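You operate a simulated robot arm through the tools that you are given. There is no shell and no other tool.

You run a simulated robot arm. Do the job below in one go: nothing can be reset, and whatever is moved stays where it is left.

TASK
Mark the black metal block on top of the 2 cm gauge block in the small marker's drawer.
Fine: focus dial at 4 cm; leave both in the drawer.
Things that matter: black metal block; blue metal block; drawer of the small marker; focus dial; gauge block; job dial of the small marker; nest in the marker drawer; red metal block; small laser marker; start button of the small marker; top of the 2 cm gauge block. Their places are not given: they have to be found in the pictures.

It is judged by the outcome, as a careful person would: the job done as asked, and still so three seconds after it is handed in. It fails if anything else is knocked over, pushed out of place, dropped, spilled or broken.

THE ROBOT
A 7-joint arm with a two-finger parallel gripper, fixed in place. Base frame: the origin is on the floor under the middle of its stand, x ahead of it, y to its left, z up; the work surface is at about z = 0.8. Lengths are in m, angles in degrees, forces in N, time in s.
With the tool pointing down near the work surface it reaches from about 0.1 to 0.66 m from the base axis. Its first joint turns from -66.0 to 66.0 degrees. Payload 1.57 kg.
The tool frame sits at the grasp point between the pads (the TCP): z along the fingers, y along the line on which they close. The tips reach 0.03 m beyond it. The gripper opens to 0.08 m. The fingers are 0.017 m wide and 0.012 m thick; the gripper's body (0.04 by 0.082 m) begins 0.08 m behind the TCP.
Orientation is that of the tool frame in the base frame, as a unit quaternion [x, y, z, w]. With the fingers straight down and closing along the base's y, the tool's x points along the base's -x, its y along +y and its z along -z.

THE INTERFACE
- The arm moves only by the tool move_arm. Its argument "deltas" is a list that holds one entry, the list of rows, each a list of 7 numbers: the shift along the tool's x, y, z in m, then the turn, a rotation vector about the tool's x, y, z in degrees, then the opening in per cent of the stroke, from 0 (shut) to 100 (fully open). In form: [[[dx, dy, dz, wx, wy, wz, gripper], ...]]. A call has 1 to 20 rows; each row shifts and turns the commanded pose from where the row before left it, along the tool's axes as they then stand. Rows are played at 5 a second. More than 0.05 m and 8.6 degrees between two rows, or a gripper value outside its range, and nothing of the call is played. A pose out of reach is approached as far as the arm can. The call stops where the force on the tool passes 90 N (or 10 N more than at its start, if that is more) or the arm is blocked; 0.2 s more then pass. Each finger travels about 0.072 m/s and halts on what it meets, pressing with about 41 N; the grip force reading is that of the motor and also rises with nothing between the fingers. The clock runs only during rows and for 0.2 s after the last one: add rows that do not move to give the fingers time. The reply holds the time, the measured pose of the TCP, the force on the tool along the base axes, the opening and the grip force, in the units named above and with some noise, with the torque about the TCP (base axes, N m) and any sound that the robot's microphone picked up.
- Cameras (640 x 400 px; columns grow to the right, rows downward): "scene" is fixed at [0.0429, 0.4352, 1.4357]; the picture's right is [-0.87, -0.50, 0.00], its down [-0.25, 0.43, -0.87] and it looks along [0.43, -0.75, -0.50] (base axes); focal length 309 px, centre (320, 200). "wrist" rides on the gripper at [0.072, -0.007, -0.122] in the tool frame; the picture's right is [0.09, 1.00, 0.00], its down [-0.84, 0.08, -0.54] and it looks along [-0.54, 0.05, 0.84] (tool axes); focal length 238 px, centre (320, 200).
- grab_frame(camera): a new picture of that camera. No time passes.
- pixel_to_xyz(camera, pixels): for up to 12 pixels [column, row] of the newest picture of that camera ("zoom" is the newest enlarged one), the place [x, y, z] in the base frame of the surface seen there, good to about 0.002 m, but the place of the scene camera against the robot may be out by one fixed shift of up to 0.018 m in any direction. No time passes.
- zoom(camera, box): a new picture of the part [left, top, right, bottom] of that camera's present view, enlarged. No time passes.
- close_job(): hands the job in; it is judged then, once.

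Leave the gripper open and the arm clear of the work at the hand-in unless told otherwise.

The tools are called after ">>>" by a JSON object that holds its "name" and its "arguments". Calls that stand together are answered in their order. move_arm: Moves the arm, as the interface text tells. Its arguments: {"type":"object","properties":{"deltas":{"type":"array"}},"required":["deltas"]} The other tools are called the same way: grab_frame (camera) takes a picture; pixel_to_xyz (camera, pixels) gives the place of the surface under pixels of a picture; zoom (camera, box) takes an enlarged picture of a part of a camera's view; close_job () hands the job in.

At the start:

```text
time_s: 0.0
position: [0.3109, -0.0648, 1.2649]
tcp_rot: [-0.001, 1.0, 0.0, 0.0]
force: [1.0, -0.5, -0.9]
ft_torque: [-0.02, -0.04, -0.01]
gripper_width: 0.0801
grasp_force: 0.0
```

scene: 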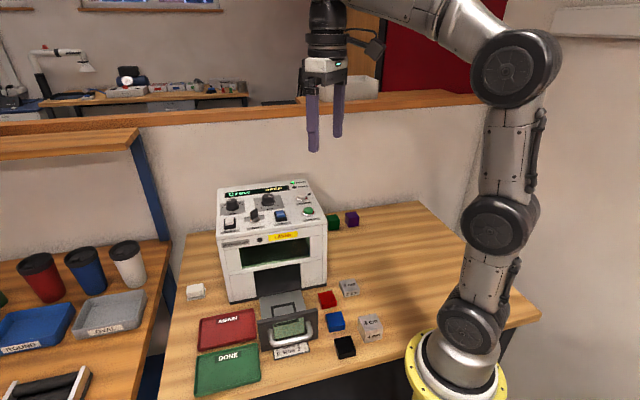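
wrist: 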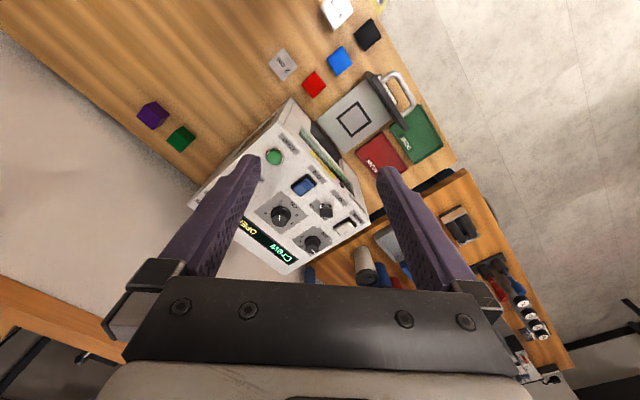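

I see the marker machine with a panel of dials, an open drawer, and blocks on the bench. I'll zoom in on the panel and on the blocks and drawer to read their labels.

>>> {"name": "zoom", "arguments": {"camera": "scene", "box": [205, 170, 345, 258]}}

>>> {"name": "zoom", "arguments": {"camera": "scene", "box": [180, 260, 400, 398]}}

>>> {"name": "zoom", "arguments": {"camera": "wrist", "box": [180, 90, 400, 280]}}

>>> {"name": "zoom", "arguments": {"camera": "wrist", "box": [240, 0, 460, 140]}}

```text
4.55 times, centred on (275, 214) of scene
```

zoom: 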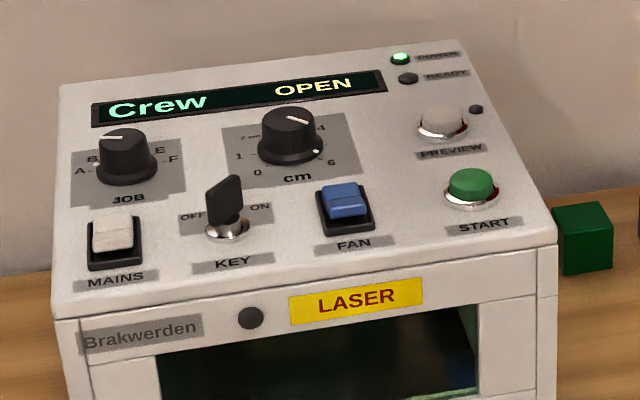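

```text
2.90 times, centred on (290, 329) of scene
```

zoom: 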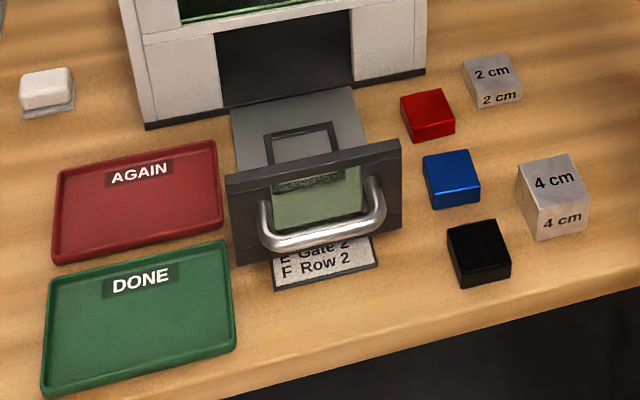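

```text
2.11 times, centred on (290, 185) of wrist
```

zoom: 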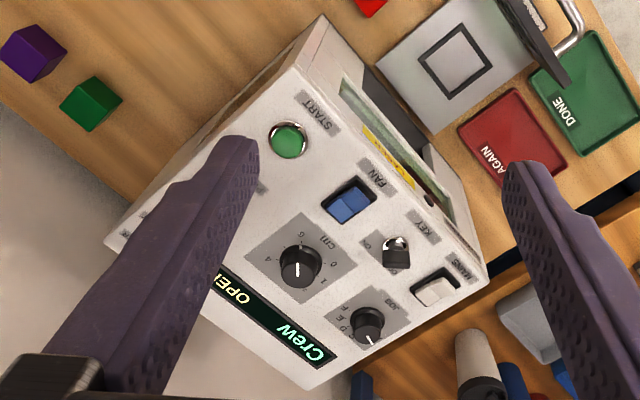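

```text
2.86 times, centred on (350, 70) of wrist
```

zoom: 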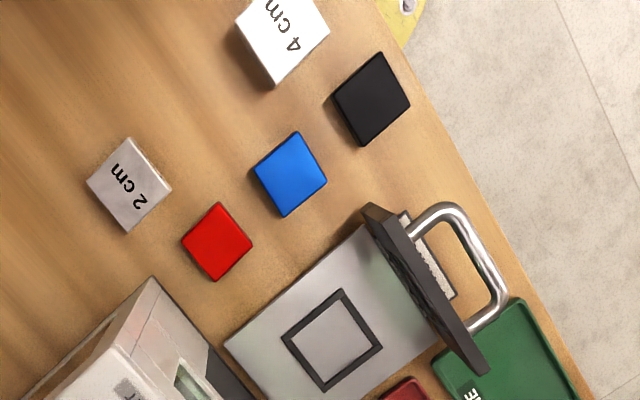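

The panel has a JOB dial (display shows "Crew"), a focus dial marked "cm", START and a drawer that reads OPEN. Now I'll measure the blocks, nest, drawer front and handle in the newest wrist zoom, and the panel controls in the wrist view.

>>> {"name": "pixel_to_xyz", "arguments": {"camera": "zoom", "pixels": [[376, 95], [292, 172], [218, 240], [128, 185], [285, 38], [332, 340], [343, 290], [381, 347], [322, 390], [283, 338], [370, 206], [484, 370]]}}

>>> {"name": "pixel_to_xyz", "arguments": {"camera": "wrist", "pixels": [[274, 156], [280, 214], [312, 243], [304, 186], [326, 209], [345, 228], [292, 100], [352, 119], [400, 80], [412, 105], [392, 75], [300, 170]]}}

>>> {"name": "zoom", "arguments": {"camera": "wrist", "box": [310, 60, 450, 148]}}

```text
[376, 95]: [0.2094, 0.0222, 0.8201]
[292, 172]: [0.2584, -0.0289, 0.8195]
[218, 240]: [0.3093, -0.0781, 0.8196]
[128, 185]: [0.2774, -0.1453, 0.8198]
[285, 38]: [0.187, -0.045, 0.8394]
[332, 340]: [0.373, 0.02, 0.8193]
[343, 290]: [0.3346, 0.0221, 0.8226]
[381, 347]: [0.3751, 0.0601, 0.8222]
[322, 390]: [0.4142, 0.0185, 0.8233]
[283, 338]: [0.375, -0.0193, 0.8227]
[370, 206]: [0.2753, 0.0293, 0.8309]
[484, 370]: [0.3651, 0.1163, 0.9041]
```

```text
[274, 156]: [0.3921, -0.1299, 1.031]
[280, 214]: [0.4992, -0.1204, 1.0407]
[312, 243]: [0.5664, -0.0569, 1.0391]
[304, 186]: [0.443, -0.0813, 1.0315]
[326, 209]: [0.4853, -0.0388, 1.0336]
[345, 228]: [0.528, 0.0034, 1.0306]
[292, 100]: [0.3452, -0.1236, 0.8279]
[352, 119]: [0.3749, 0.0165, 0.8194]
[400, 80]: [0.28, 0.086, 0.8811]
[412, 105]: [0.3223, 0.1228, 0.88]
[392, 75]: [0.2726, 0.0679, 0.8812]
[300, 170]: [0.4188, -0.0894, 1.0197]
```

```text
4.55 times, centred on (380, 104) of wrist
```

zoom: 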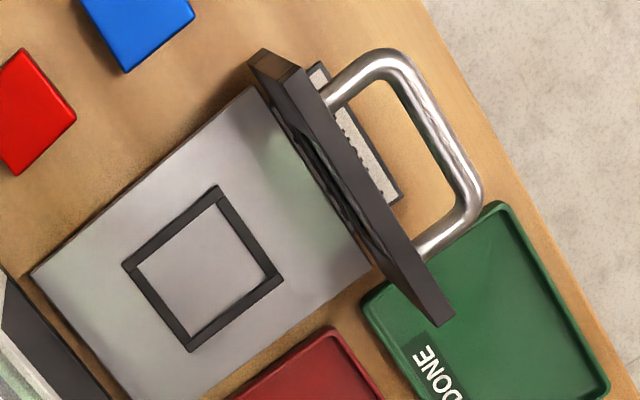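

The nest is centred near (0.375, 0.020), turned about 45°. The drawer slides in along roughly (0.7, -0.7). Before moving, I'll look closer at the focus dial and job dial in the wrist view, and at the card and panel in the scene view.

>>> {"name": "zoom", "arguments": {"camera": "wrist", "box": [240, 185, 340, 248]}}

>>> {"name": "zoom", "arguments": {"camera": "scene", "box": [218, 190, 298, 240]}}

>>> {"name": "zoom", "arguments": {"camera": "scene", "box": [250, 285, 330, 365]}}

```text
6.35 times, centred on (290, 216) of wrist
```

zoom: 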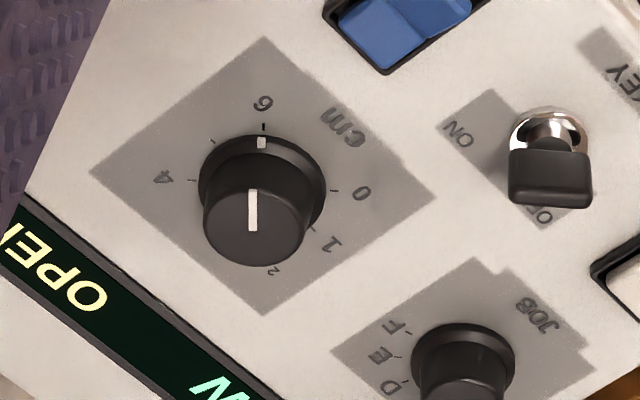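

```text
8.00 times, centred on (258, 215) of scene
```

zoom: 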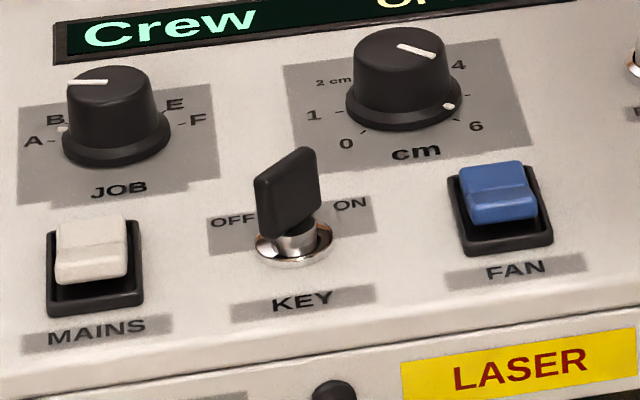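

```text
5.00 times, centred on (290, 325) of scene
```

zoom: 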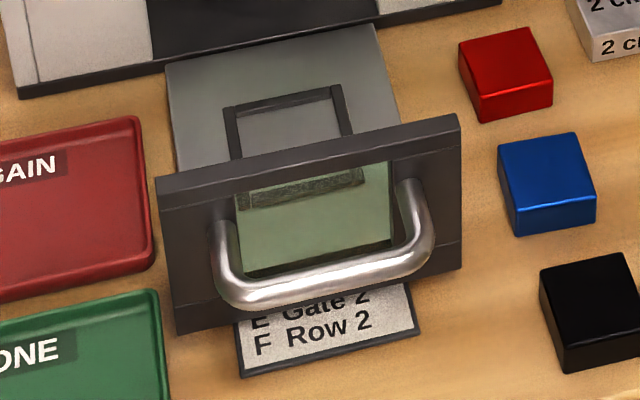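

The focus dial's skirt mark is now at 6 (pointing base -x). 4 should be a quarter turn counter-clockwise, toward base -y. I'll measure panel points around the dial to get the panel height and tilt.

>>> {"name": "zoom", "arguments": {"camera": "wrist", "box": [240, 185, 340, 248]}}

>>> {"name": "pixel_to_xyz", "arguments": {"camera": "zoom", "pixels": [[252, 215], [220, 225], [300, 225], [262, 142], [200, 200], [325, 190], [130, 180], [260, 60], [420, 195], [262, 310], [460, 30], [252, 260]]}}

>>> {"name": "pixel_to_xyz", "arguments": {"camera": "wrist", "pixels": [[292, 108], [370, 215], [200, 198], [300, 268], [250, 170], [255, 150], [312, 130], [340, 170]]}}

```text
6.35 times, centred on (290, 216) of wrist
```

zoom: 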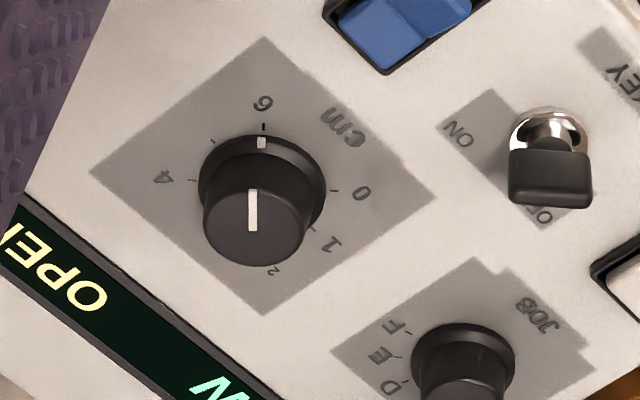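

```text
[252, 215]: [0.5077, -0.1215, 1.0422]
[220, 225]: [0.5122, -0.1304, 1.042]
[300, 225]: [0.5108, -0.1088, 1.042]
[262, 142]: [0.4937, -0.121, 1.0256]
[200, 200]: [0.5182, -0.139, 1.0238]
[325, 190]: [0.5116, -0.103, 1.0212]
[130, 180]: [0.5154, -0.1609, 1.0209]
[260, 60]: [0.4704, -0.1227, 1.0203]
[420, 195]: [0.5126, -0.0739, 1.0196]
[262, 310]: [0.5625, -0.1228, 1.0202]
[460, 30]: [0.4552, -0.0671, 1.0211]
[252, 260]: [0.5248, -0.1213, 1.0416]
```

```text
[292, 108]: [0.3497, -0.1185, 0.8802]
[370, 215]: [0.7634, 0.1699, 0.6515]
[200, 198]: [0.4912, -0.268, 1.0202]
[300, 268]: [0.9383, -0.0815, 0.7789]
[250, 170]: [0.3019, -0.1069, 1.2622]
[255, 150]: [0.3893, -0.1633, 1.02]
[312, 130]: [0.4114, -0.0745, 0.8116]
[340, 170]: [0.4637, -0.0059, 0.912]
```

The panel is flat at z≈1.020. The knob is centred near (0.510, -0.121) with its top at 1.042 and a radius of about 14 mm, and the skirt rises to 1.026. I'll move above the knob, partly close the gripper, and yaw +45° about tool z so there's room for the 90° counter-clockwise turn.

>>> {"name": "move_arm", "arguments": {"deltas": [[[-0.025, -0.007, 0.018, 0, 0, 0, 60], [-0.025, -0.007, 0.018, 0, 0, 0, 60], [-0.025, -0.007, 0.018, 0, 0, 0, 60], [-0.025, -0.007, 0.018, 0, 0, 0, 60], [-0.025, -0.007, 0.018, 0, 0, 0, 60], [-0.025, -0.007, 0.018, 0, 0, 0, 60], [-0.025, -0.007, 0.018, 0, 0, 0, 60], [-0.024, -0.007, 0.009, 0, 0, 0, 60], [0, 0, 0, 0, 0, 7.5, 60], [0, 0, 0, 0, 0, 7.5, 60], [0, 0, 0, 0, 0, 7.5, 60], [0, 0, 0, 0, 0, 7.5, 60], [0, 0, 0, 0, 0, 7.5, 60], [0, 0, 0, 0, 0, 7.5, 60], [0, 0, 0, 0, 0, 0, 60]]]}}

>>> {"name": "grab_frame", "arguments": {"camera": "wrist"}}

>>> {"name": "grab_frame", "arguments": {"camera": "scene"}}

```text
time_s: 3.2
position: [0.5108, -0.1203, 1.1308]
tcp_rot: [0.384, 0.923, 0.0, 0.0]
force: [-0.9, -0.1, 0.5]
ft_torque: [-0.01, -0.02, 0.02]
gripper_width: 0.048
grasp_force: 0.0
```

```text
taken
```

wrist: 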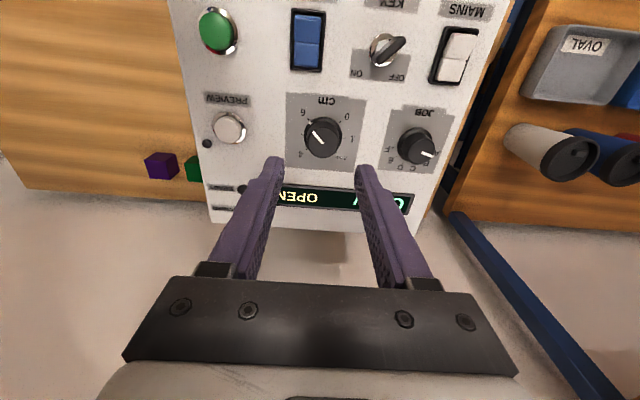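

```text
taken
```

scene: 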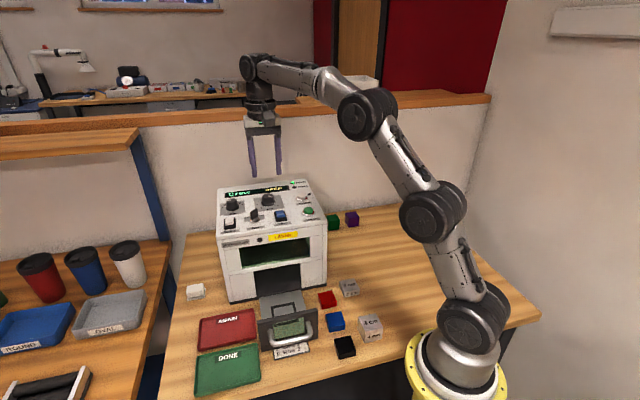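

The arm is above the dial, now seen from the drawer side near (322, 137). I'll zoom in on the dial and key, and re-measure the knob centre.

>>> {"name": "zoom", "arguments": {"camera": "wrist", "box": [270, 85, 370, 175]}}

>>> {"name": "pixel_to_xyz", "arguments": {"camera": "wrist", "pixels": [[322, 140], [310, 138], [335, 138], [322, 152], [322, 128], [216, 30], [306, 27], [306, 55], [417, 148], [380, 40], [396, 46], [229, 128]]}}

>>> {"name": "zoom", "arguments": {"camera": "wrist", "box": [330, 0, 490, 100]}}

>>> {"name": "zoom", "arguments": {"camera": "wrist", "box": [360, 95, 460, 215]}}

```text
4.44 times, centred on (320, 130) of wrist
```

zoom: 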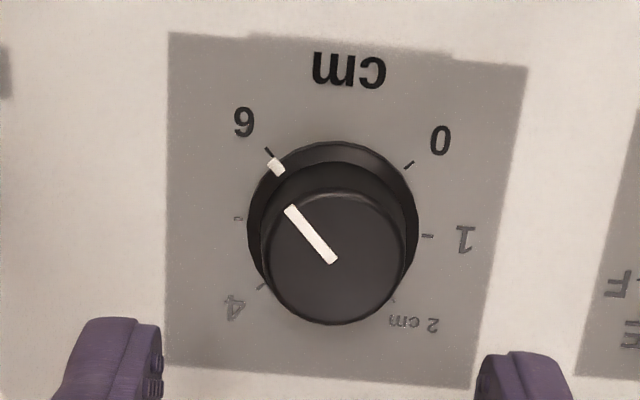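

```text
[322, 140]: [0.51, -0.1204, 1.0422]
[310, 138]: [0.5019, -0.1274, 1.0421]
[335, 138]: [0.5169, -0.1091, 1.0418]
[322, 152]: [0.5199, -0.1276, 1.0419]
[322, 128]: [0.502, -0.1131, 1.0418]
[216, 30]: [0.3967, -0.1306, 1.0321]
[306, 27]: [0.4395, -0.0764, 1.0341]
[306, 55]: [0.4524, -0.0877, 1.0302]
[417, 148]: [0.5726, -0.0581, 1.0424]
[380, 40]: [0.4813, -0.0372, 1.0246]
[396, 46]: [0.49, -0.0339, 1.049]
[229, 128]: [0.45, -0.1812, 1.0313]
```

```text
4.00 times, centred on (410, 50) of wrist
```

zoom: 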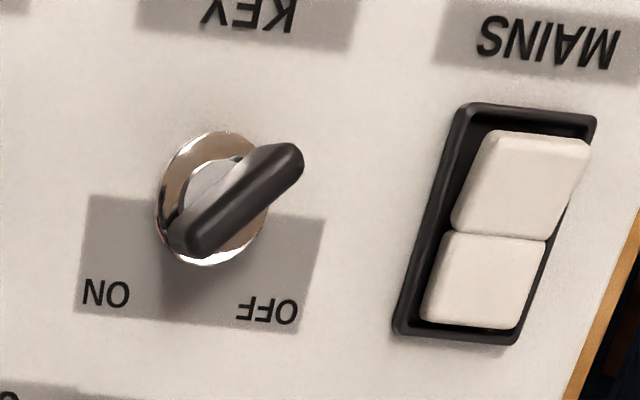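

```text
3.33 times, centred on (410, 155) of wrist
```

zoom: 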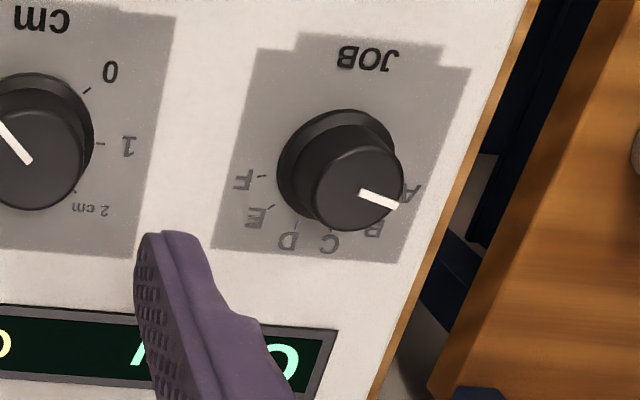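

The key points to ON, so I'll leave it alone. I'll measure the rim points of the knob's top to get its exact centre.

>>> {"name": "zoom", "arguments": {"camera": "wrist", "box": [270, 85, 370, 175]}}

>>> {"name": "pixel_to_xyz", "arguments": {"camera": "zoom", "pixels": [[335, 260], [270, 258], [403, 258], [335, 200], [335, 318], [295, 212], [380, 310], [276, 165], [250, 220], [415, 220], [290, 225]]}}

```text
4.44 times, centred on (320, 130) of wrist
```

zoom: 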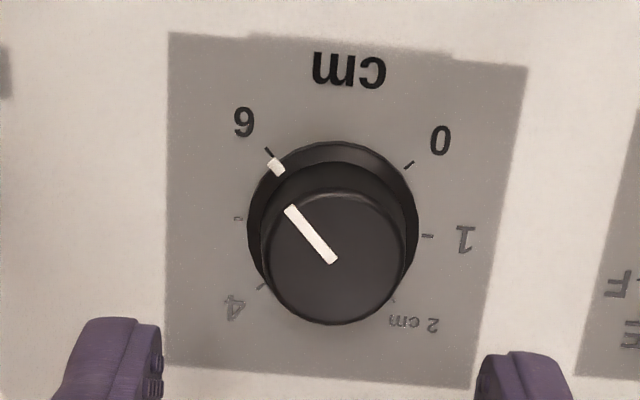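

```text
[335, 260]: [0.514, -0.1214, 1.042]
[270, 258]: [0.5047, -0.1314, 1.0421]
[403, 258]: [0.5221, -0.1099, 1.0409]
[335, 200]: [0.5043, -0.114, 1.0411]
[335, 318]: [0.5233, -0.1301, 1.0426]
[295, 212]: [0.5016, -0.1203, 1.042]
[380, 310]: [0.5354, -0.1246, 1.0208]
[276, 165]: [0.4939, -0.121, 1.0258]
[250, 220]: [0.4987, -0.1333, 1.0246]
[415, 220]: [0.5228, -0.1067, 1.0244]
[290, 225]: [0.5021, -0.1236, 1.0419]
```

The knob centre is about (0.513, -0.121). I'll check the tick angles by measuring tick positions in the same zoom.

>>> {"name": "pixel_to_xyz", "arguments": {"camera": "zoom", "pixels": [[269, 152], [408, 164], [428, 236], [238, 218], [263, 287], [393, 301], [278, 170]]}}

```text
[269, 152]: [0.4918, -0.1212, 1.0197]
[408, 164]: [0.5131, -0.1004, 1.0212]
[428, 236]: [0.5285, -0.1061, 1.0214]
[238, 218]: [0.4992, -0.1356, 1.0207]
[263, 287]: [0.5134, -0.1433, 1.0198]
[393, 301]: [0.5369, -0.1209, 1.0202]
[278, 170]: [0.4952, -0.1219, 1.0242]
```

The tick spacing is 45° per cm around centre (0.514, -0.1214), so 6→4 is exactly 90° counter-clockwise. I'll centre on the knob, descend so the tips sit just above the skirt, and close.

>>> {"name": "move_arm", "arguments": {"deltas": [[[-0.0028, 0.0012, 0, 0, 0, 0, 60], [0, 0, 0.015, 0, 0, 0, 60], [0, 0, 0.015, 0, 0, 0, 60], [0, 0, 0.015, 0, 0, 0, 60], [0, 0, 0.015, 0, 0, 0, 60], [0, 0, 0.012, 0, 0, 0, 60], [0, 0, 0, 0, 0, 0, 60]]]}}

>>> {"name": "grab_frame", "arguments": {"camera": "wrist"}}

```text
time_s: 4.8
position: [0.5139, -0.1233, 1.0569]
tcp_rot: [0.383, 0.924, 0.0, 0.0]
force: [0.1, 0.2, 0.0]
ft_torque: [0.04, -0.02, -0.02]
gripper_width: 0.0481
grasp_force: 0.0
```

```text
taken
```

wrist: 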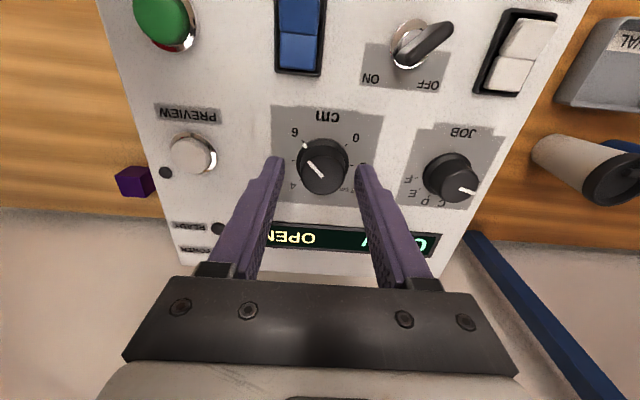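

The tips straddle the knob. I'll lift 2 mm for clearance over the skirt and close gently on the knob.

>>> {"name": "move_arm", "arguments": {"deltas": [[[0, 0, -0.002, 0, 0, 0, 60], [0, 0, 0, 0, 0, 0, 45], [0, 0, 0, 0, 0, 0, 30], [0, 0, 0, 0, 0, 0, 25], [0, 0, 0, 0, 0, 0, 25], [0, 0, 0, 0, 0, 0, 25]]]}}

```text
time_s: 6.2
position: [0.5133, -0.1206, 1.0607]
tcp_rot: [0.382, 0.924, 0.002, 0.001]
force: [13.1, 12.9, -2.6]
ft_torque: [0.21, -0.71, -0.02]
gripper_width: 0.033
grasp_force: 40.6
```

The knob is gripped at 0.033 m wide, with about 18 N sideways along tool +y, so I'm slightly off-centre. I'll shift 1.5 mm along tool +y to centre it.

>>> {"name": "move_arm", "arguments": {"deltas": [[[0, 0.0015, 0, 0, 0, 0, 25], [0, 0, 0, 0, 0, 0, 25], [0, 0, 0, 0, 0, 0, 25]]]}}

>>> {"name": "zoom", "arguments": {"camera": "wrist", "box": [240, 110, 400, 210]}}

```text
time_s: 7.0
position: [0.5136, -0.12, 1.0602]
tcp_rot: [0.382, 0.924, 0.0, 0.0]
force: [10.2, 10.8, -2.0]
ft_torque: [0.27, -0.47, 0.04]
gripper_width: 0.0331
grasp_force: 41.1
```

```text
4.00 times, centred on (320, 160) of wrist
```

zoom: 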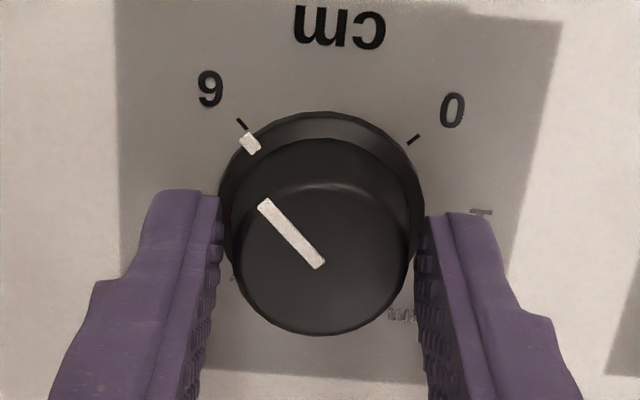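

The grip is near centred. Now I'll turn -8° per row about tool z (counter-clockwise from above) for about half the way and check.

>>> {"name": "move_arm", "arguments": {"deltas": [[[0, 0.0015, 0, 0, 0, 0, 25], [0, 0, 0, 0, 0, -7.5, 25], [0, 0, 0, 0, 0, -7.5, 25], [0, 0, 0, 0, 0, -7.5, 25], [0, 0, 0, 0, 0, -7.5, 25], [0, 0, 0, 0, 0, -7.5, 25], [0, 0, 0, 0, 0, -7.5, 25], [0, 0, 0, 0, 0, 0, 25]]]}}

>>> {"name": "zoom", "arguments": {"camera": "wrist", "box": [240, 110, 400, 210]}}

```text
time_s: 8.8
position: [0.5144, -0.1208, 1.061]
tcp_rot: [0.0, 1.0, 0.001, -0.001]
force: [-12.9, 0.5, 8.9]
ft_torque: [-0.2, 0.74, 0.02]
gripper_width: 0.0329
grasp_force: 41.1
```

```text
4.00 times, centred on (320, 160) of wrist
```

zoom: 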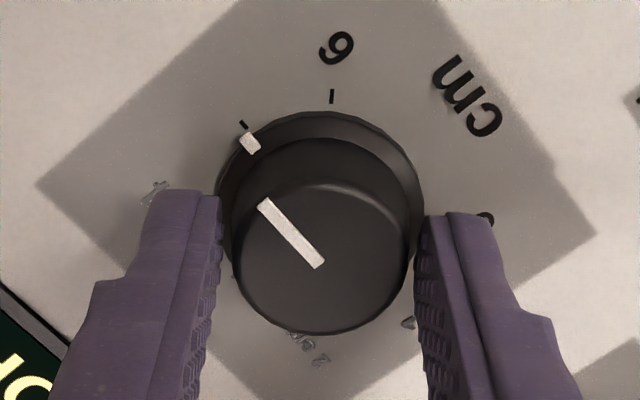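

The dial turned with the gripper by exactly 45° and its mark is now at the 5 tick. I'll turn another 45° to reach 4.

>>> {"name": "move_arm", "arguments": {"deltas": [[[0, 0, 0, 0, 0, -7.5, 25], [0, 0, 0, 0, 0, -7.5, 25], [0, 0, 0, 0, 0, -7.5, 25], [0, 0, 0, 0, 0, -7.5, 25], [0, 0, 0, 0, 0, -7.5, 25], [0, 0, 0, 0, 0, -7.5, 25], [0, 0, 0, 0, 0, 0, 25]]]}}

>>> {"name": "zoom", "arguments": {"camera": "wrist", "box": [240, 110, 400, 210]}}

```text
time_s: 10.4
position: [0.5139, -0.1215, 1.0612]
tcp_rot: [-0.384, 0.923, 0.0, 0.0]
force: [-19.1, -9.6, 14.4]
ft_torque: [-0.07, 0.36, 0.0]
gripper_width: 0.033
grasp_force: 40.8
```

```text
4.00 times, centred on (320, 160) of wrist
```

zoom: 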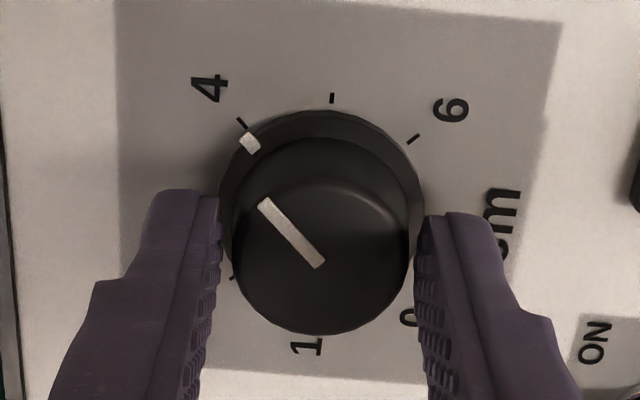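

The dial mark is at 4. I'll open the gripper slowly, rise straight up, and check the dial again.

>>> {"name": "move_arm", "arguments": {"deltas": [[[0, 0, 0, 0, 0, 0, 50], [0, 0, 0, 0, 0, 0, 60], [0, 0, 0, 0, 0, 0, 60], [0, 0, -0.015, 0, 0, 0, 60], [0, 0, -0.03, 0, 0, 0, 60], [0, 0, -0.03, 0, 0, 0, 60], [0, 0, -0.03, 0, 0, 0, 60], [0, 0, 0, 0, 0, 0, 60]]]}}

>>> {"name": "grab_frame", "arguments": {"camera": "wrist"}}

>>> {"name": "zoom", "arguments": {"camera": "scene", "box": [205, 170, 345, 258]}}

```text
time_s: 12.2
position: [0.5159, -0.1208, 1.167]
tcp_rot: [-0.383, 0.924, 0.0, 0.0]
force: [-1.3, 0.4, 0.8]
ft_torque: [-0.01, 0.01, 0.03]
gripper_width: 0.0481
grasp_force: 0.1
```

```text
taken
```

wrist: 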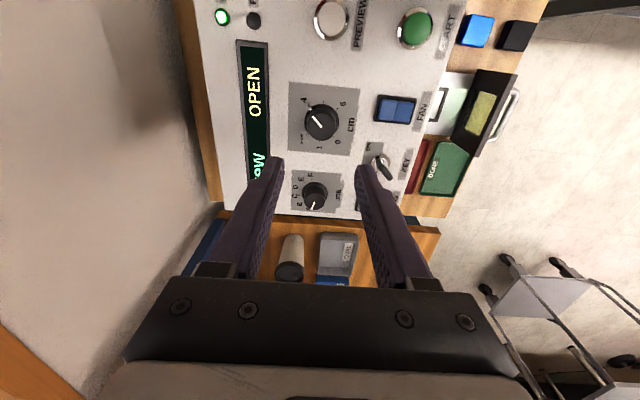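

```text
4.55 times, centred on (275, 214) of scene
```

zoom: 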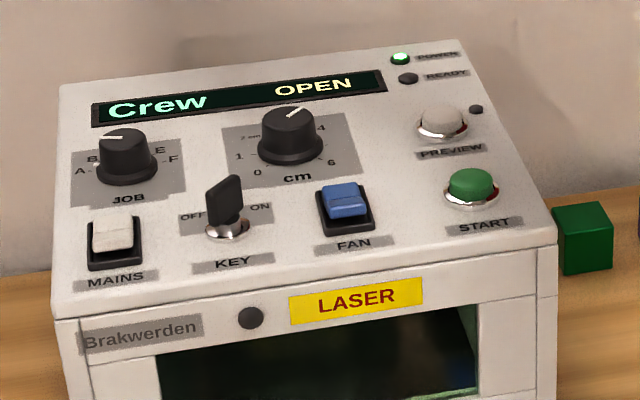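

Focus reads 4, and the scene view agrees. Next is the 2 cm gauge block near (0.277, -0.145). I'll rotate back to the yaw aligned with the machine (tool x pointing away from the machine), then move over the gauge block, staying above the panel.

>>> {"name": "move_arm", "arguments": {"deltas": [[[0, 0, 0, 0, 0, 7.5, 60], [0, 0, 0, 0, 0, 7.5, 60], [0, 0, 0, 0, 0, 7.5, 60], [0, 0, 0, 0, 0, 7.5, 60], [0, 0, 0, 0, 0, 7.5, 60], [0, 0, 0, 0, 0, 7.5, 60], [0, 0, 0, 0, 0, 7.5, 60], [0, 0, 0, 0, 0, 7.5, 60], [0, 0, 0, 0, 0, 7.5, 60], [0, 0, 0, 0, 0, 7.5, 60], [0, 0, 0, 0, 0, 7.5, 60], [0, 0, 0, 0, 0, 7.5, 60], [0.019, -0.02325, 0, 0, 0, 0, 70], [0.019, -0.02325, 0, 0, 0, 0, 70], [0.019, -0.02325, 0, 0, 0, 0, 70], [0.019, -0.02325, 0, 0, 0, 0, 70], [0.019, -0.02325, 0.03, 0, 0, 0, 70], [0.019, -0.02325, 0.03, 0, 0, 0, 70], [0.019, -0.02325, 0.03, 0, 0, 0, 70], [0.019, -0.02325, 0.03, 0, 0, 0, 70]]]}}

>>> {"name": "grab_frame", "arguments": {"camera": "wrist"}}

>>> {"name": "grab_frame", "arguments": {"camera": "scene"}}

```text
time_s: 16.4
position: [0.2756, -0.1426, 1.0415]
tcp_rot: [0.383, 0.924, 0.0, 0.001]
force: [-1.0, -1.4, -0.3]
ft_torque: [0.02, -0.01, 0.0]
gripper_width: 0.0561
grasp_force: 0.1
```

```text
taken
```

wrist: 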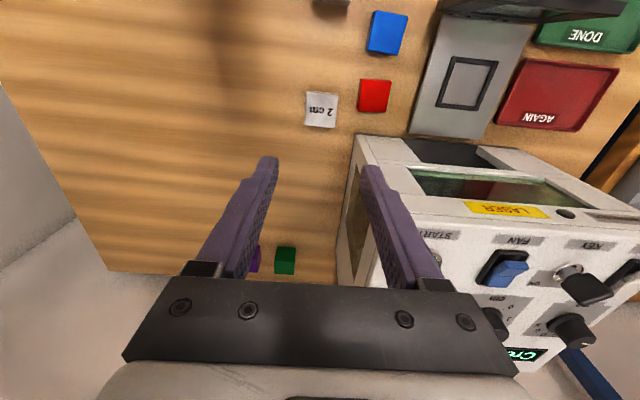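

```text
taken
```

scene: 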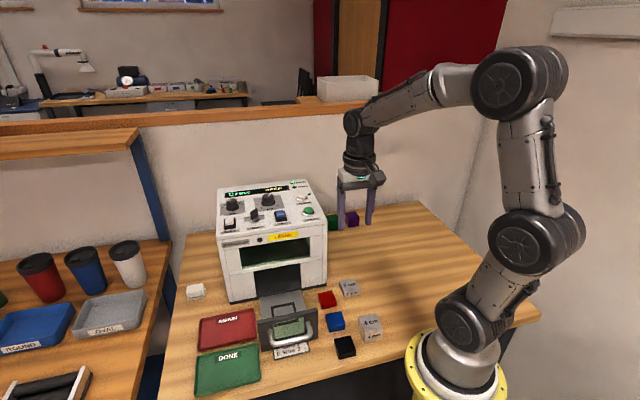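

The gauge block ("2 cm") shows at about (321, 110) in the wrist view. I'll zoom in on it and the red block, and measure the corners.

>>> {"name": "zoom", "arguments": {"camera": "wrist", "box": [280, 70, 400, 145]}}

>>> {"name": "zoom", "arguments": {"camera": "wrist", "box": [400, 0, 560, 140]}}

```text
5.33 times, centred on (340, 108) of wrist
```

zoom: 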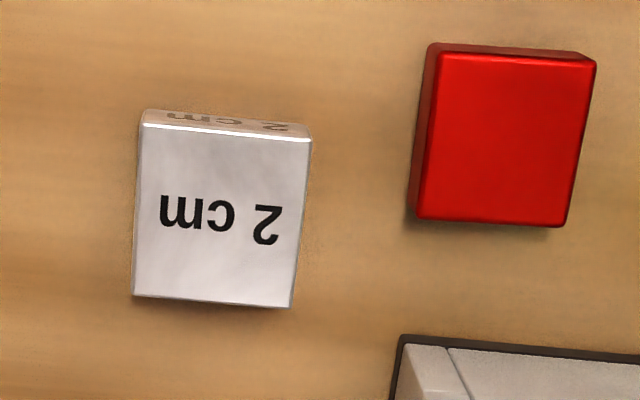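

```text
2.86 times, centred on (480, 70) of wrist
```

zoom: 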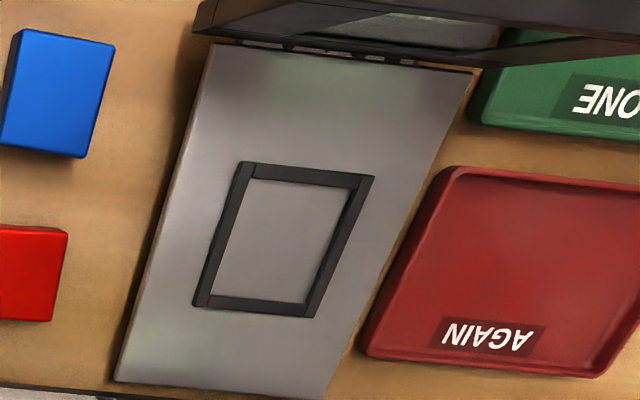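

I'll measure the nest's inner and outer corners in this zoom, and the gauge top's corners in the wrist view.

>>> {"name": "pixel_to_xyz", "arguments": {"camera": "zoom", "pixels": [[243, 163], [372, 177], [314, 316], [194, 304], [254, 178], [352, 188], [305, 302], [211, 294], [280, 240], [330, 100], [400, 230], [160, 250]]}}

>>> {"name": "pixel_to_xyz", "arguments": {"camera": "wrist", "pixels": [[307, 95], [333.5, 97.5], [330, 126], [302, 124], [318, 111], [320, 91], [359, 82], [388, 85], [384, 110], [357, 107]]}}

```text
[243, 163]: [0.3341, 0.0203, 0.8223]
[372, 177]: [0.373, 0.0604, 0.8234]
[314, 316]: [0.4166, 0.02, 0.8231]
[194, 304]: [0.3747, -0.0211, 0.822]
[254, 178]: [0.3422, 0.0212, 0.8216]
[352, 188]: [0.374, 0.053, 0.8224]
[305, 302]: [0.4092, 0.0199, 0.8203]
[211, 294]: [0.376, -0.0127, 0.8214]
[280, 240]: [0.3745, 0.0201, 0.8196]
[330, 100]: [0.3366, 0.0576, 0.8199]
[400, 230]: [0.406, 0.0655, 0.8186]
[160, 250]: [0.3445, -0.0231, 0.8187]
```

```text
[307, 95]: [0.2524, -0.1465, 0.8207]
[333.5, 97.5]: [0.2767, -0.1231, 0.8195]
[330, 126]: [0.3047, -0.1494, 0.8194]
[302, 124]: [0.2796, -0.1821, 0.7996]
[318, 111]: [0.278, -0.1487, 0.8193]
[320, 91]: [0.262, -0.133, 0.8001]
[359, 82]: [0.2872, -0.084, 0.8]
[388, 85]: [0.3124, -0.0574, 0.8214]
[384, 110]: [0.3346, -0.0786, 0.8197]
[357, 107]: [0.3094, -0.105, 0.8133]
```

The nest centre is (0.375, 0.020), its inner width is about 46 mm, the floor is at 0.819, and the rim is 3 mm high. The gauge block is about 38 mm square, centred near (0.279, -0.148), and aligned with the gripper yaw. I'll centre over it and descend partway to check again.

>>> {"name": "move_arm", "arguments": {"deltas": [[[-0.006, -0.0017, 0, 0, 0, 0, 75], [0, 0, 0.025, 0, 0, 0, 75], [0, 0, 0.03, 0, 0, 0, 75], [0, 0, 0.03, 0, 0, 0, 75], [0, 0, 0.03, 0, 0, 0, 75], [0, 0, 0.015, 0, 0, 0, 75], [0, 0, 0, 0, 0, 0, 75], [0, 0, 0, 0, 0, 0, 75]]]}}

>>> {"name": "grab_frame", "arguments": {"camera": "wrist"}}

```text
time_s: 18.2
position: [0.2791, -0.1503, 0.9148]
tcp_rot: [0.383, 0.924, 0.0, 0.001]
force: [0.6, 0.1, 0.4]
ft_torque: [0.02, 0.02, 0.01]
gripper_width: 0.06
grasp_force: 0.1
```

```text
taken
```

wrist: 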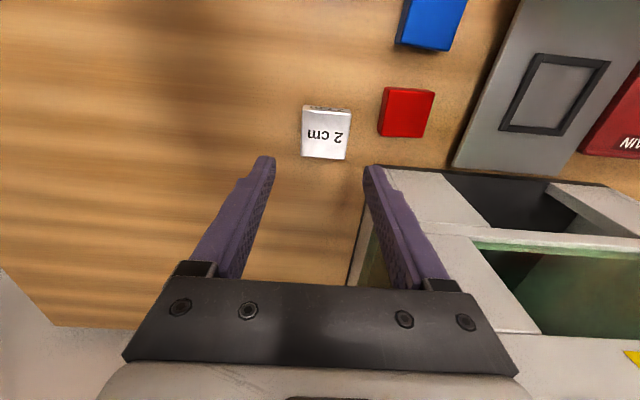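

I'll re-measure the gauge's corners from this closer view.

>>> {"name": "zoom", "arguments": {"camera": "wrist", "box": [280, 95, 376, 165]}}

>>> {"name": "pixel_to_xyz", "arguments": {"camera": "wrist", "pixels": [[304, 112], [350, 115], [345, 157], [303, 154], [326, 134], [304, 133], [347, 136], [326, 113], [325, 156]]}}

```text
5.71 times, centred on (328, 130) of wrist
```

zoom: 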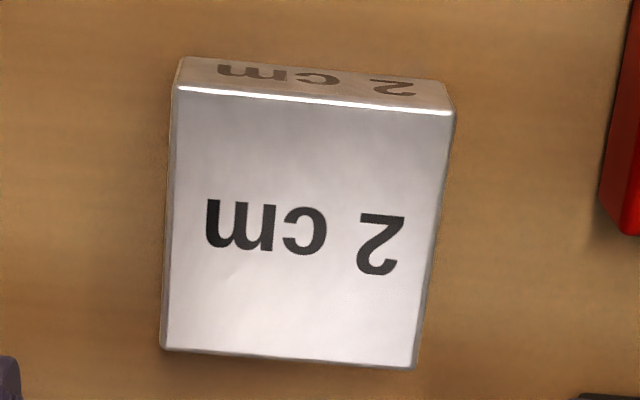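

```text
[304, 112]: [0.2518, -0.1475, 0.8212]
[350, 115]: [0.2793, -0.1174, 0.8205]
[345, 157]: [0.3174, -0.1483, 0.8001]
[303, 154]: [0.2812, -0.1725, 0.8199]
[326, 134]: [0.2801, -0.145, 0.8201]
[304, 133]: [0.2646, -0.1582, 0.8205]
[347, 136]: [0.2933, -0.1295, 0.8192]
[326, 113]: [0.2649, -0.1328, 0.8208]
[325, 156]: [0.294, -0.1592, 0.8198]
```

The block is squarely aligned and sits about 4–5 mm off the tool axis in both directions. I'll correct by (+0.004, +0.0048), then descend to TCP z≈0.837.

>>> {"name": "move_arm", "arguments": {"deltas": [[[0.004, 0.0048, 0, 0, 0, 0, 75], [0, 0, 0.02, 0, 0, 0, 75], [0, 0, 0.02, 0, 0, 0, 75], [0, 0, 0.02, 0, 0, 0, 75], [0, 0, 0.018, 0, 0, 0, 75], [0, 0, 0, 0, 0, 0, 75], [0, 0, 0, 0, 0, 0, 75]]]}}

>>> {"name": "grab_frame", "arguments": {"camera": "wrist"}}

```text
time_s: 19.8
position: [0.2801, -0.1416, 0.8359]
tcp_rot: [0.382, 0.924, 0.0, 0.0]
force: [-0.9, 0.5, -0.8]
ft_torque: [0.02, 0.03, -0.01]
gripper_width: 0.06
grasp_force: 0.1
```

```text
taken
```

wrist: 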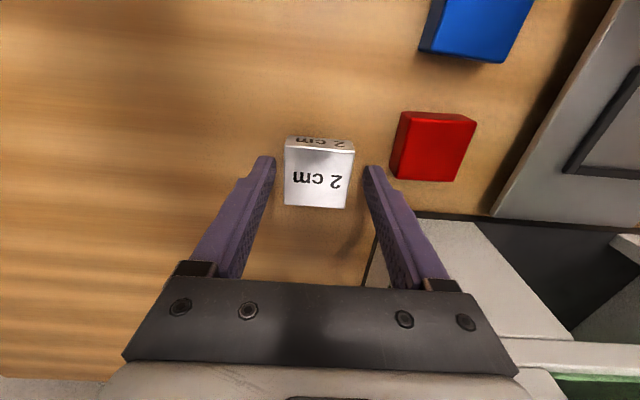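

The block is centred between the fingers (columns 284–355) with its centre row matching the tool axis. I'll close on it.

>>> {"name": "move_arm", "arguments": {"deltas": [[[0, 0, 0, 0, 0, 0, 60], [0, 0, 0, 0, 0, 0, 45], [0, 0, 0, 0, 0, 0, 30], [0, 0, 0, 0, 0, 0, 30], [0, 0, 0, 0, 0, 0, 30]]]}}

>>> {"name": "grab_frame", "arguments": {"camera": "wrist"}}

```text
time_s: 21.0
position: [0.2802, -0.1429, 0.8358]
tcp_rot: [0.383, 0.924, 0.0, 0.001]
force: [0.0, 0.2, 1.0]
ft_torque: [-0.01, -0.02, -0.02]
gripper_width: 0.0432
grasp_force: 40.7
```

```text
taken
```

wrist: 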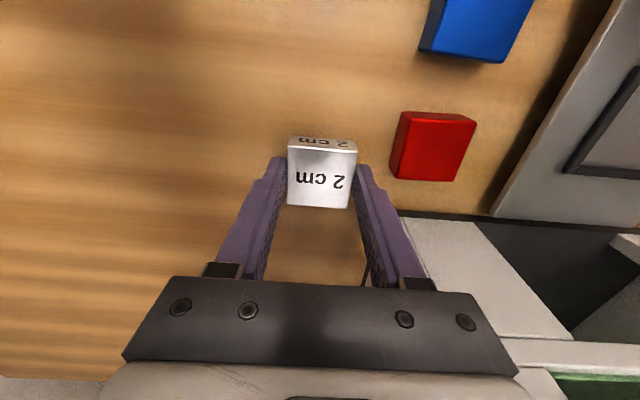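

The gauge is gripped (40.7 N). I'll lift it 0.10 m, then move away from the machine front and along it to above the nest.

>>> {"name": "move_arm", "arguments": {"deltas": [[[0, 0, -0.01, 0, 0, 0, 30], [0, 0, -0.02, 0, 0, 0, 30], [0, 0, -0.025, 0, 0, 0, 30], [0, 0, -0.025, 0, 0, 0, 30], [0, 0, -0.02, 0, 0, 0, 30], [0.024, 0, 0, 0, 0, 0, 30], [0.024, 0, 0, 0, 0, 0, 30], [0, 0.026, 0, 0, 0, 0, 30], [0, 0.026, 0, 0, 0, 0, 30], [0, 0.026, 0, 0, 0, 0, 30], [0, 0.026, 0, 0, 0, 0, 30], [0, 0.026, 0, 0, 0, 0, 30], [0, 0.026, 0, 0, 0, 0, 30], [0, 0.026, 0, 0, 0, 0, 30], [0, 0, 0, 0, 0, 0, 30], [0, 0, 0, 0, 0, 0, 30]]]}}

>>> {"name": "grab_frame", "arguments": {"camera": "wrist"}}

>>> {"name": "grab_frame", "arguments": {"camera": "scene"}}

```text
time_s: 24.4
position: [0.3749, 0.0212, 0.9358]
tcp_rot: [0.382, 0.924, 0.0, 0.0]
force: [0.9, 0.7, -0.8]
ft_torque: [-0.04, 0.01, 0.0]
gripper_width: 0.0432
grasp_force: 40.6
```

```text
taken
```

wrist: 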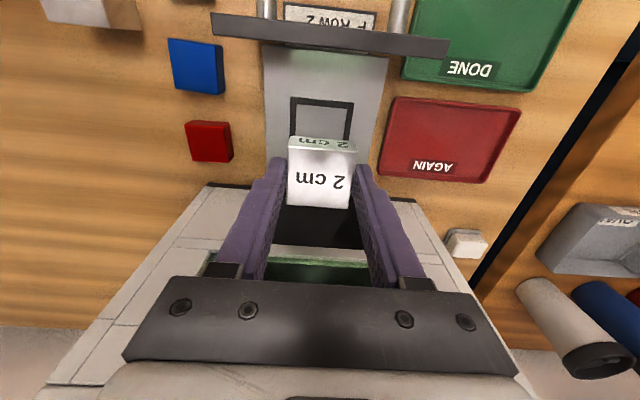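

```text
taken
```

scene: 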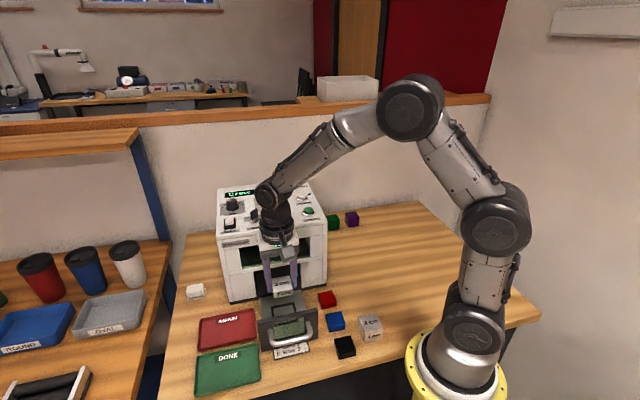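

The held gauge is above the nest, whose front rim shows at rows 97–135. I'll measure the rim corners and the held block's corners to align them.

>>> {"name": "zoom", "arguments": {"camera": "wrist", "box": [270, 80, 380, 220]}}

>>> {"name": "pixel_to_xyz", "arguments": {"camera": "zoom", "pixels": [[222, 52], [396, 70], [240, 66], [378, 84], [215, 140], [391, 140], [205, 172], [405, 195], [205, 345], [395, 350]]}}

```text
2.86 times, centred on (325, 150) of wrist
```

zoom: 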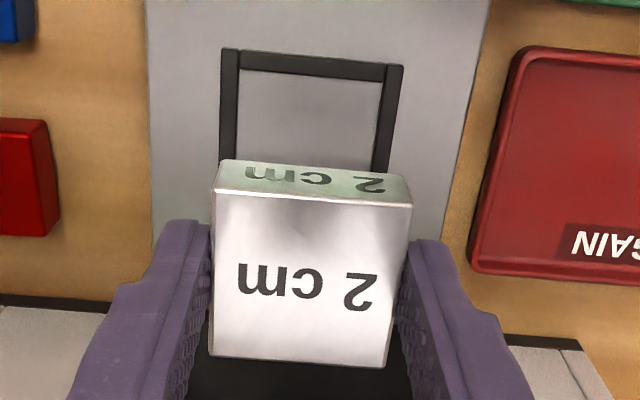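

```text
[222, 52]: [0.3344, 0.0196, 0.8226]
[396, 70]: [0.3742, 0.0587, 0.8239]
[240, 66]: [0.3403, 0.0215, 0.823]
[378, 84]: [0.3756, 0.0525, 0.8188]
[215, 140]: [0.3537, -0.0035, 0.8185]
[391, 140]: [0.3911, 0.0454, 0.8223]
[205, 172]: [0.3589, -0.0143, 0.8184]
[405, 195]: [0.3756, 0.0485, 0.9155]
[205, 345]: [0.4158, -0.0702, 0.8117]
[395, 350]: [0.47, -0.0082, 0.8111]
```

I'll measure the held gauge block's top corners (slightly inside the edges).

>>> {"name": "pixel_to_xyz", "arguments": {"camera": "zoom", "pixels": [[219, 200], [405, 213], [383, 360], [213, 350], [311, 280], [216, 280], [394, 285], [310, 205], [300, 356]]}}

```text
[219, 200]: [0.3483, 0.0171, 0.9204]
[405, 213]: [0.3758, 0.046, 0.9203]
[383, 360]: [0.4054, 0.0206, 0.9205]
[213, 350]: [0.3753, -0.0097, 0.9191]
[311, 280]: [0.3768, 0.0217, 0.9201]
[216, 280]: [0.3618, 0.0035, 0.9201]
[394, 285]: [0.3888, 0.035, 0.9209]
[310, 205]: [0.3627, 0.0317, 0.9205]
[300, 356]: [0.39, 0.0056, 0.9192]
```

Held block centre (d=0.2526, e=0.2791) against nest centre (d=0.251, e=0.279): I need about 1.6 mm toward the operator. I'll correct and descend to just above the nest floor.

>>> {"name": "move_arm", "arguments": {"deltas": [[[0.0016, 0, 0, 0, 0, 0, 30], [0, 0, 0.02, 0, 0, 0, 30], [0, 0, 0.02, 0, 0, 0, 30], [0, 0, 0.02, 0, 0, 0, 30], [0, 0, 0.01, 0, 0, 0, 30], [0, 0, 0.005, 0, 0, 0, 30], [0, 0, 0.002, 0, 0, 0, 30], [0, 0, 0, 0, 0, 0, 30], [0, 0, 0, 0, 0, 0, 30]]]}}

>>> {"name": "grab_frame", "arguments": {"camera": "wrist"}}

>>> {"name": "zoom", "arguments": {"camera": "wrist", "box": [270, 80, 380, 220]}}

```text
time_s: 26.4
position: [0.3736, 0.021, 0.859]
tcp_rot: [0.383, 0.924, 0.0, 0.0]
force: [-0.1, -0.4, -1.1]
ft_torque: [-0.04, 0.02, 0.01]
gripper_width: 0.0431
grasp_force: 40.3
```

```text
taken
```

wrist: 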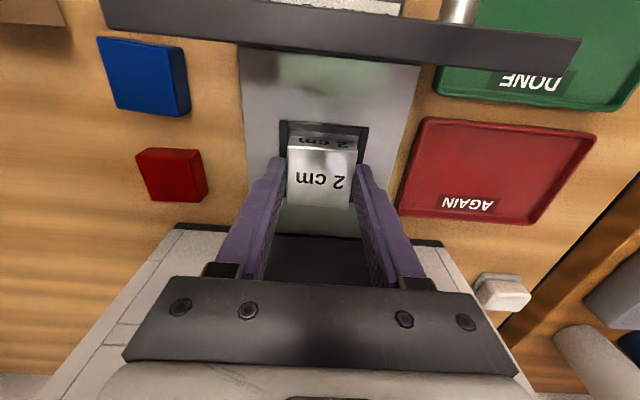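

```text
2.86 times, centred on (325, 150) of wrist
```

zoom: 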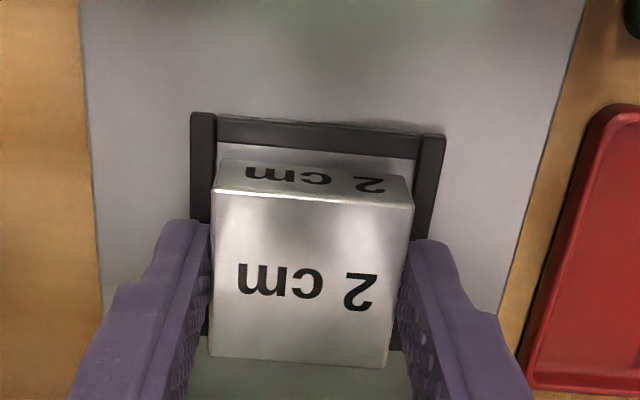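

The block is centred inside the rim, just above the floor. I'll lower it in 1 mm steps and watch for contact.

>>> {"name": "move_arm", "arguments": {"deltas": [[[0, 0, 0.001, 0, 0, 0, 30], [0, 0, 0.001, 0, 0, 0, 30], [0, 0, 0.001, 0, 0, 0, 30], [0, 0, 0, 0, 0, 0, 30]]]}}

>>> {"name": "pixel_to_xyz", "arguments": {"camera": "wrist", "pixels": [[320, 180], [300, 170], [340, 190]]}}

```text
time_s: 27.4
position: [0.3728, 0.0213, 0.8566]
tcp_rot: [0.382, 0.924, 0.0, 0.0]
force: [-0.5, -0.1, -0.6]
ft_torque: [0.0, 0.0, -0.01]
gripper_width: 0.0428
grasp_force: 41.1
```

```text
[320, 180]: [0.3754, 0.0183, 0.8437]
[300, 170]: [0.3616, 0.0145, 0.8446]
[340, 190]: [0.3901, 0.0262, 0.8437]
```

There's no contact force yet. I'll take a fresh picture and measure the block's top height.

>>> {"name": "grab_frame", "arguments": {"camera": "wrist"}}

>>> {"name": "pixel_to_xyz", "arguments": {"camera": "wrist", "pixels": [[320, 180], [300, 170], [340, 190], [310, 195], [335, 165]]}}

```text
taken
```

wrist: 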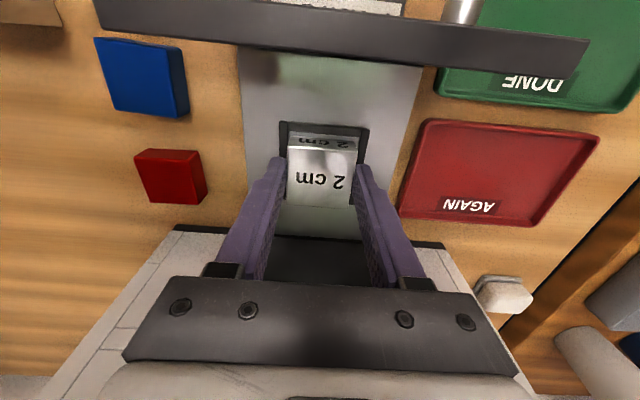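

```text
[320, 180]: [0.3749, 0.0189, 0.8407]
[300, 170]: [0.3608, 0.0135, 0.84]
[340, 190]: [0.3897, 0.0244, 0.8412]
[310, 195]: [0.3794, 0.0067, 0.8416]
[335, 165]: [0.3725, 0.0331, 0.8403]
```

The block's top is at 0.8407, so about 1.4 mm remains. I'll lower it two more small steps.

>>> {"name": "move_arm", "arguments": {"deltas": [[[0, 0, 0.0007, 0, 0, 0, 30], [0, 0, 0.0007, 0, 0, 0, 30], [0, 0, 0, 0, 0, 0, 30]]]}}

```text
time_s: 28.2
position: [0.3736, 0.0221, 0.8544]
tcp_rot: [0.382, 0.924, 0.0, 0.0]
force: [-0.1, -0.6, -1.5]
ft_torque: [0.02, 0.01, 0.03]
gripper_width: 0.0432
grasp_force: 40.9
```

There's still no clear contact. One more 0.7 mm step and then I'll open slowly.

>>> {"name": "move_arm", "arguments": {"deltas": [[[0, 0, 0.0007, 0, 0, 0, 30], [0, 0, 0, 0, 0, 0, 30], [0, 0, 0, 0, 0, 0, 30]]]}}

```text
time_s: 29.0
position: [0.3737, 0.0238, 0.8548]
tcp_rot: [0.382, 0.924, 0.001, 0.001]
force: [-0.4, -0.5, 3.3]
ft_torque: [-0.06, 0.08, -0.01]
gripper_width: 0.0433
grasp_force: 40.6
```

Contact is felt (3.3 N), so the gauge sits on the nest floor. I'll open slightly, rise 3 mm, open more, then rise clear.

>>> {"name": "move_arm", "arguments": {"deltas": [[[0, 0, 0, 0, 0, 0, 57], [0, 0, 0, 0, 0, 0, 60], [0, 0, -0.003, 0, 0, 0, 65], [0, 0, -0.005, 0, 0, 0, 72], [0, 0, -0.015, 0, 0, 0, 75], [0, 0, -0.025, 0, 0, 0, 75], [0, 0, -0.025, 0, 0, 0, 75], [0, 0, -0.025, 0, 0, 0, 75], [0, 0, 0, 0, 0, 0, 75], [0, 0, 0, 0, 0, 0, 75]]]}}

>>> {"name": "grab_frame", "arguments": {"camera": "wrist"}}

>>> {"name": "zoom", "arguments": {"camera": "wrist", "box": [260, 60, 380, 180]}}

```text
time_s: 31.2
position: [0.3743, 0.0219, 0.9539]
tcp_rot: [0.383, 0.924, 0.0, 0.0]
force: [0.8, 0.3, 0.1]
ft_torque: [-0.03, 0.01, 0.0]
gripper_width: 0.0599
grasp_force: 0.0
```

```text
taken
```

wrist: 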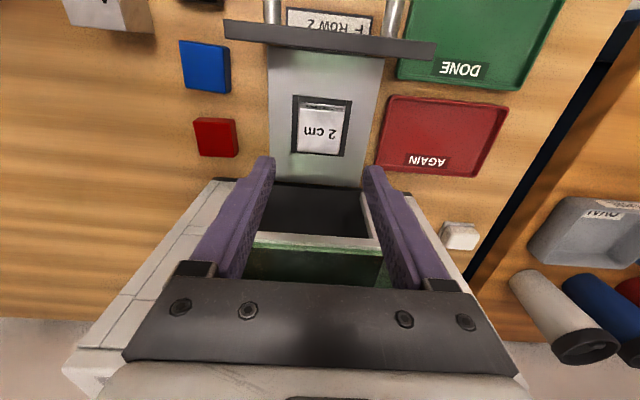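

```text
3.33 times, centred on (320, 120) of wrist
```

zoom: 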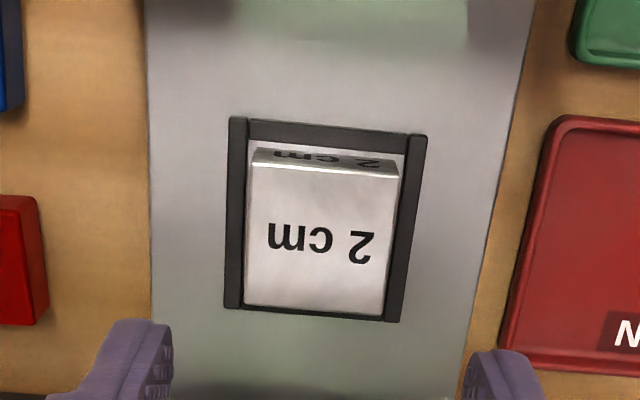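

The gauge sits flat in the nest. I'll measure its top now, as the target for the black block.

>>> {"name": "pixel_to_xyz", "arguments": {"camera": "zoom", "pixels": [[255, 172], [394, 182], [382, 310], [248, 299], [318, 240], [251, 240], [388, 245], [322, 177], [314, 305], [232, 120], [425, 140], [395, 315]]}}

>>> {"name": "grab_frame", "arguments": {"camera": "scene"}}

```text
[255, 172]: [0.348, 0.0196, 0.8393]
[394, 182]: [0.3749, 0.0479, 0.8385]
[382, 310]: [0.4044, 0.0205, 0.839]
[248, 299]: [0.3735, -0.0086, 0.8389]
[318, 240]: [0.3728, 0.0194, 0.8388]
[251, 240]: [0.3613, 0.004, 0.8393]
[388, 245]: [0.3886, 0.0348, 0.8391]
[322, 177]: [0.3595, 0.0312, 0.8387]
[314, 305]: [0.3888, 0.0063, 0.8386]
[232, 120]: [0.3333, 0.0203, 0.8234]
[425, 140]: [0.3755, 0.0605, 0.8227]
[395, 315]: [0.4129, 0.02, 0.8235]
```

```text
taken
```

scene: 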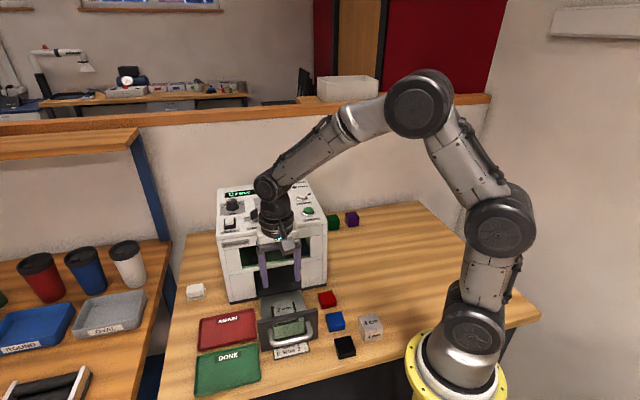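

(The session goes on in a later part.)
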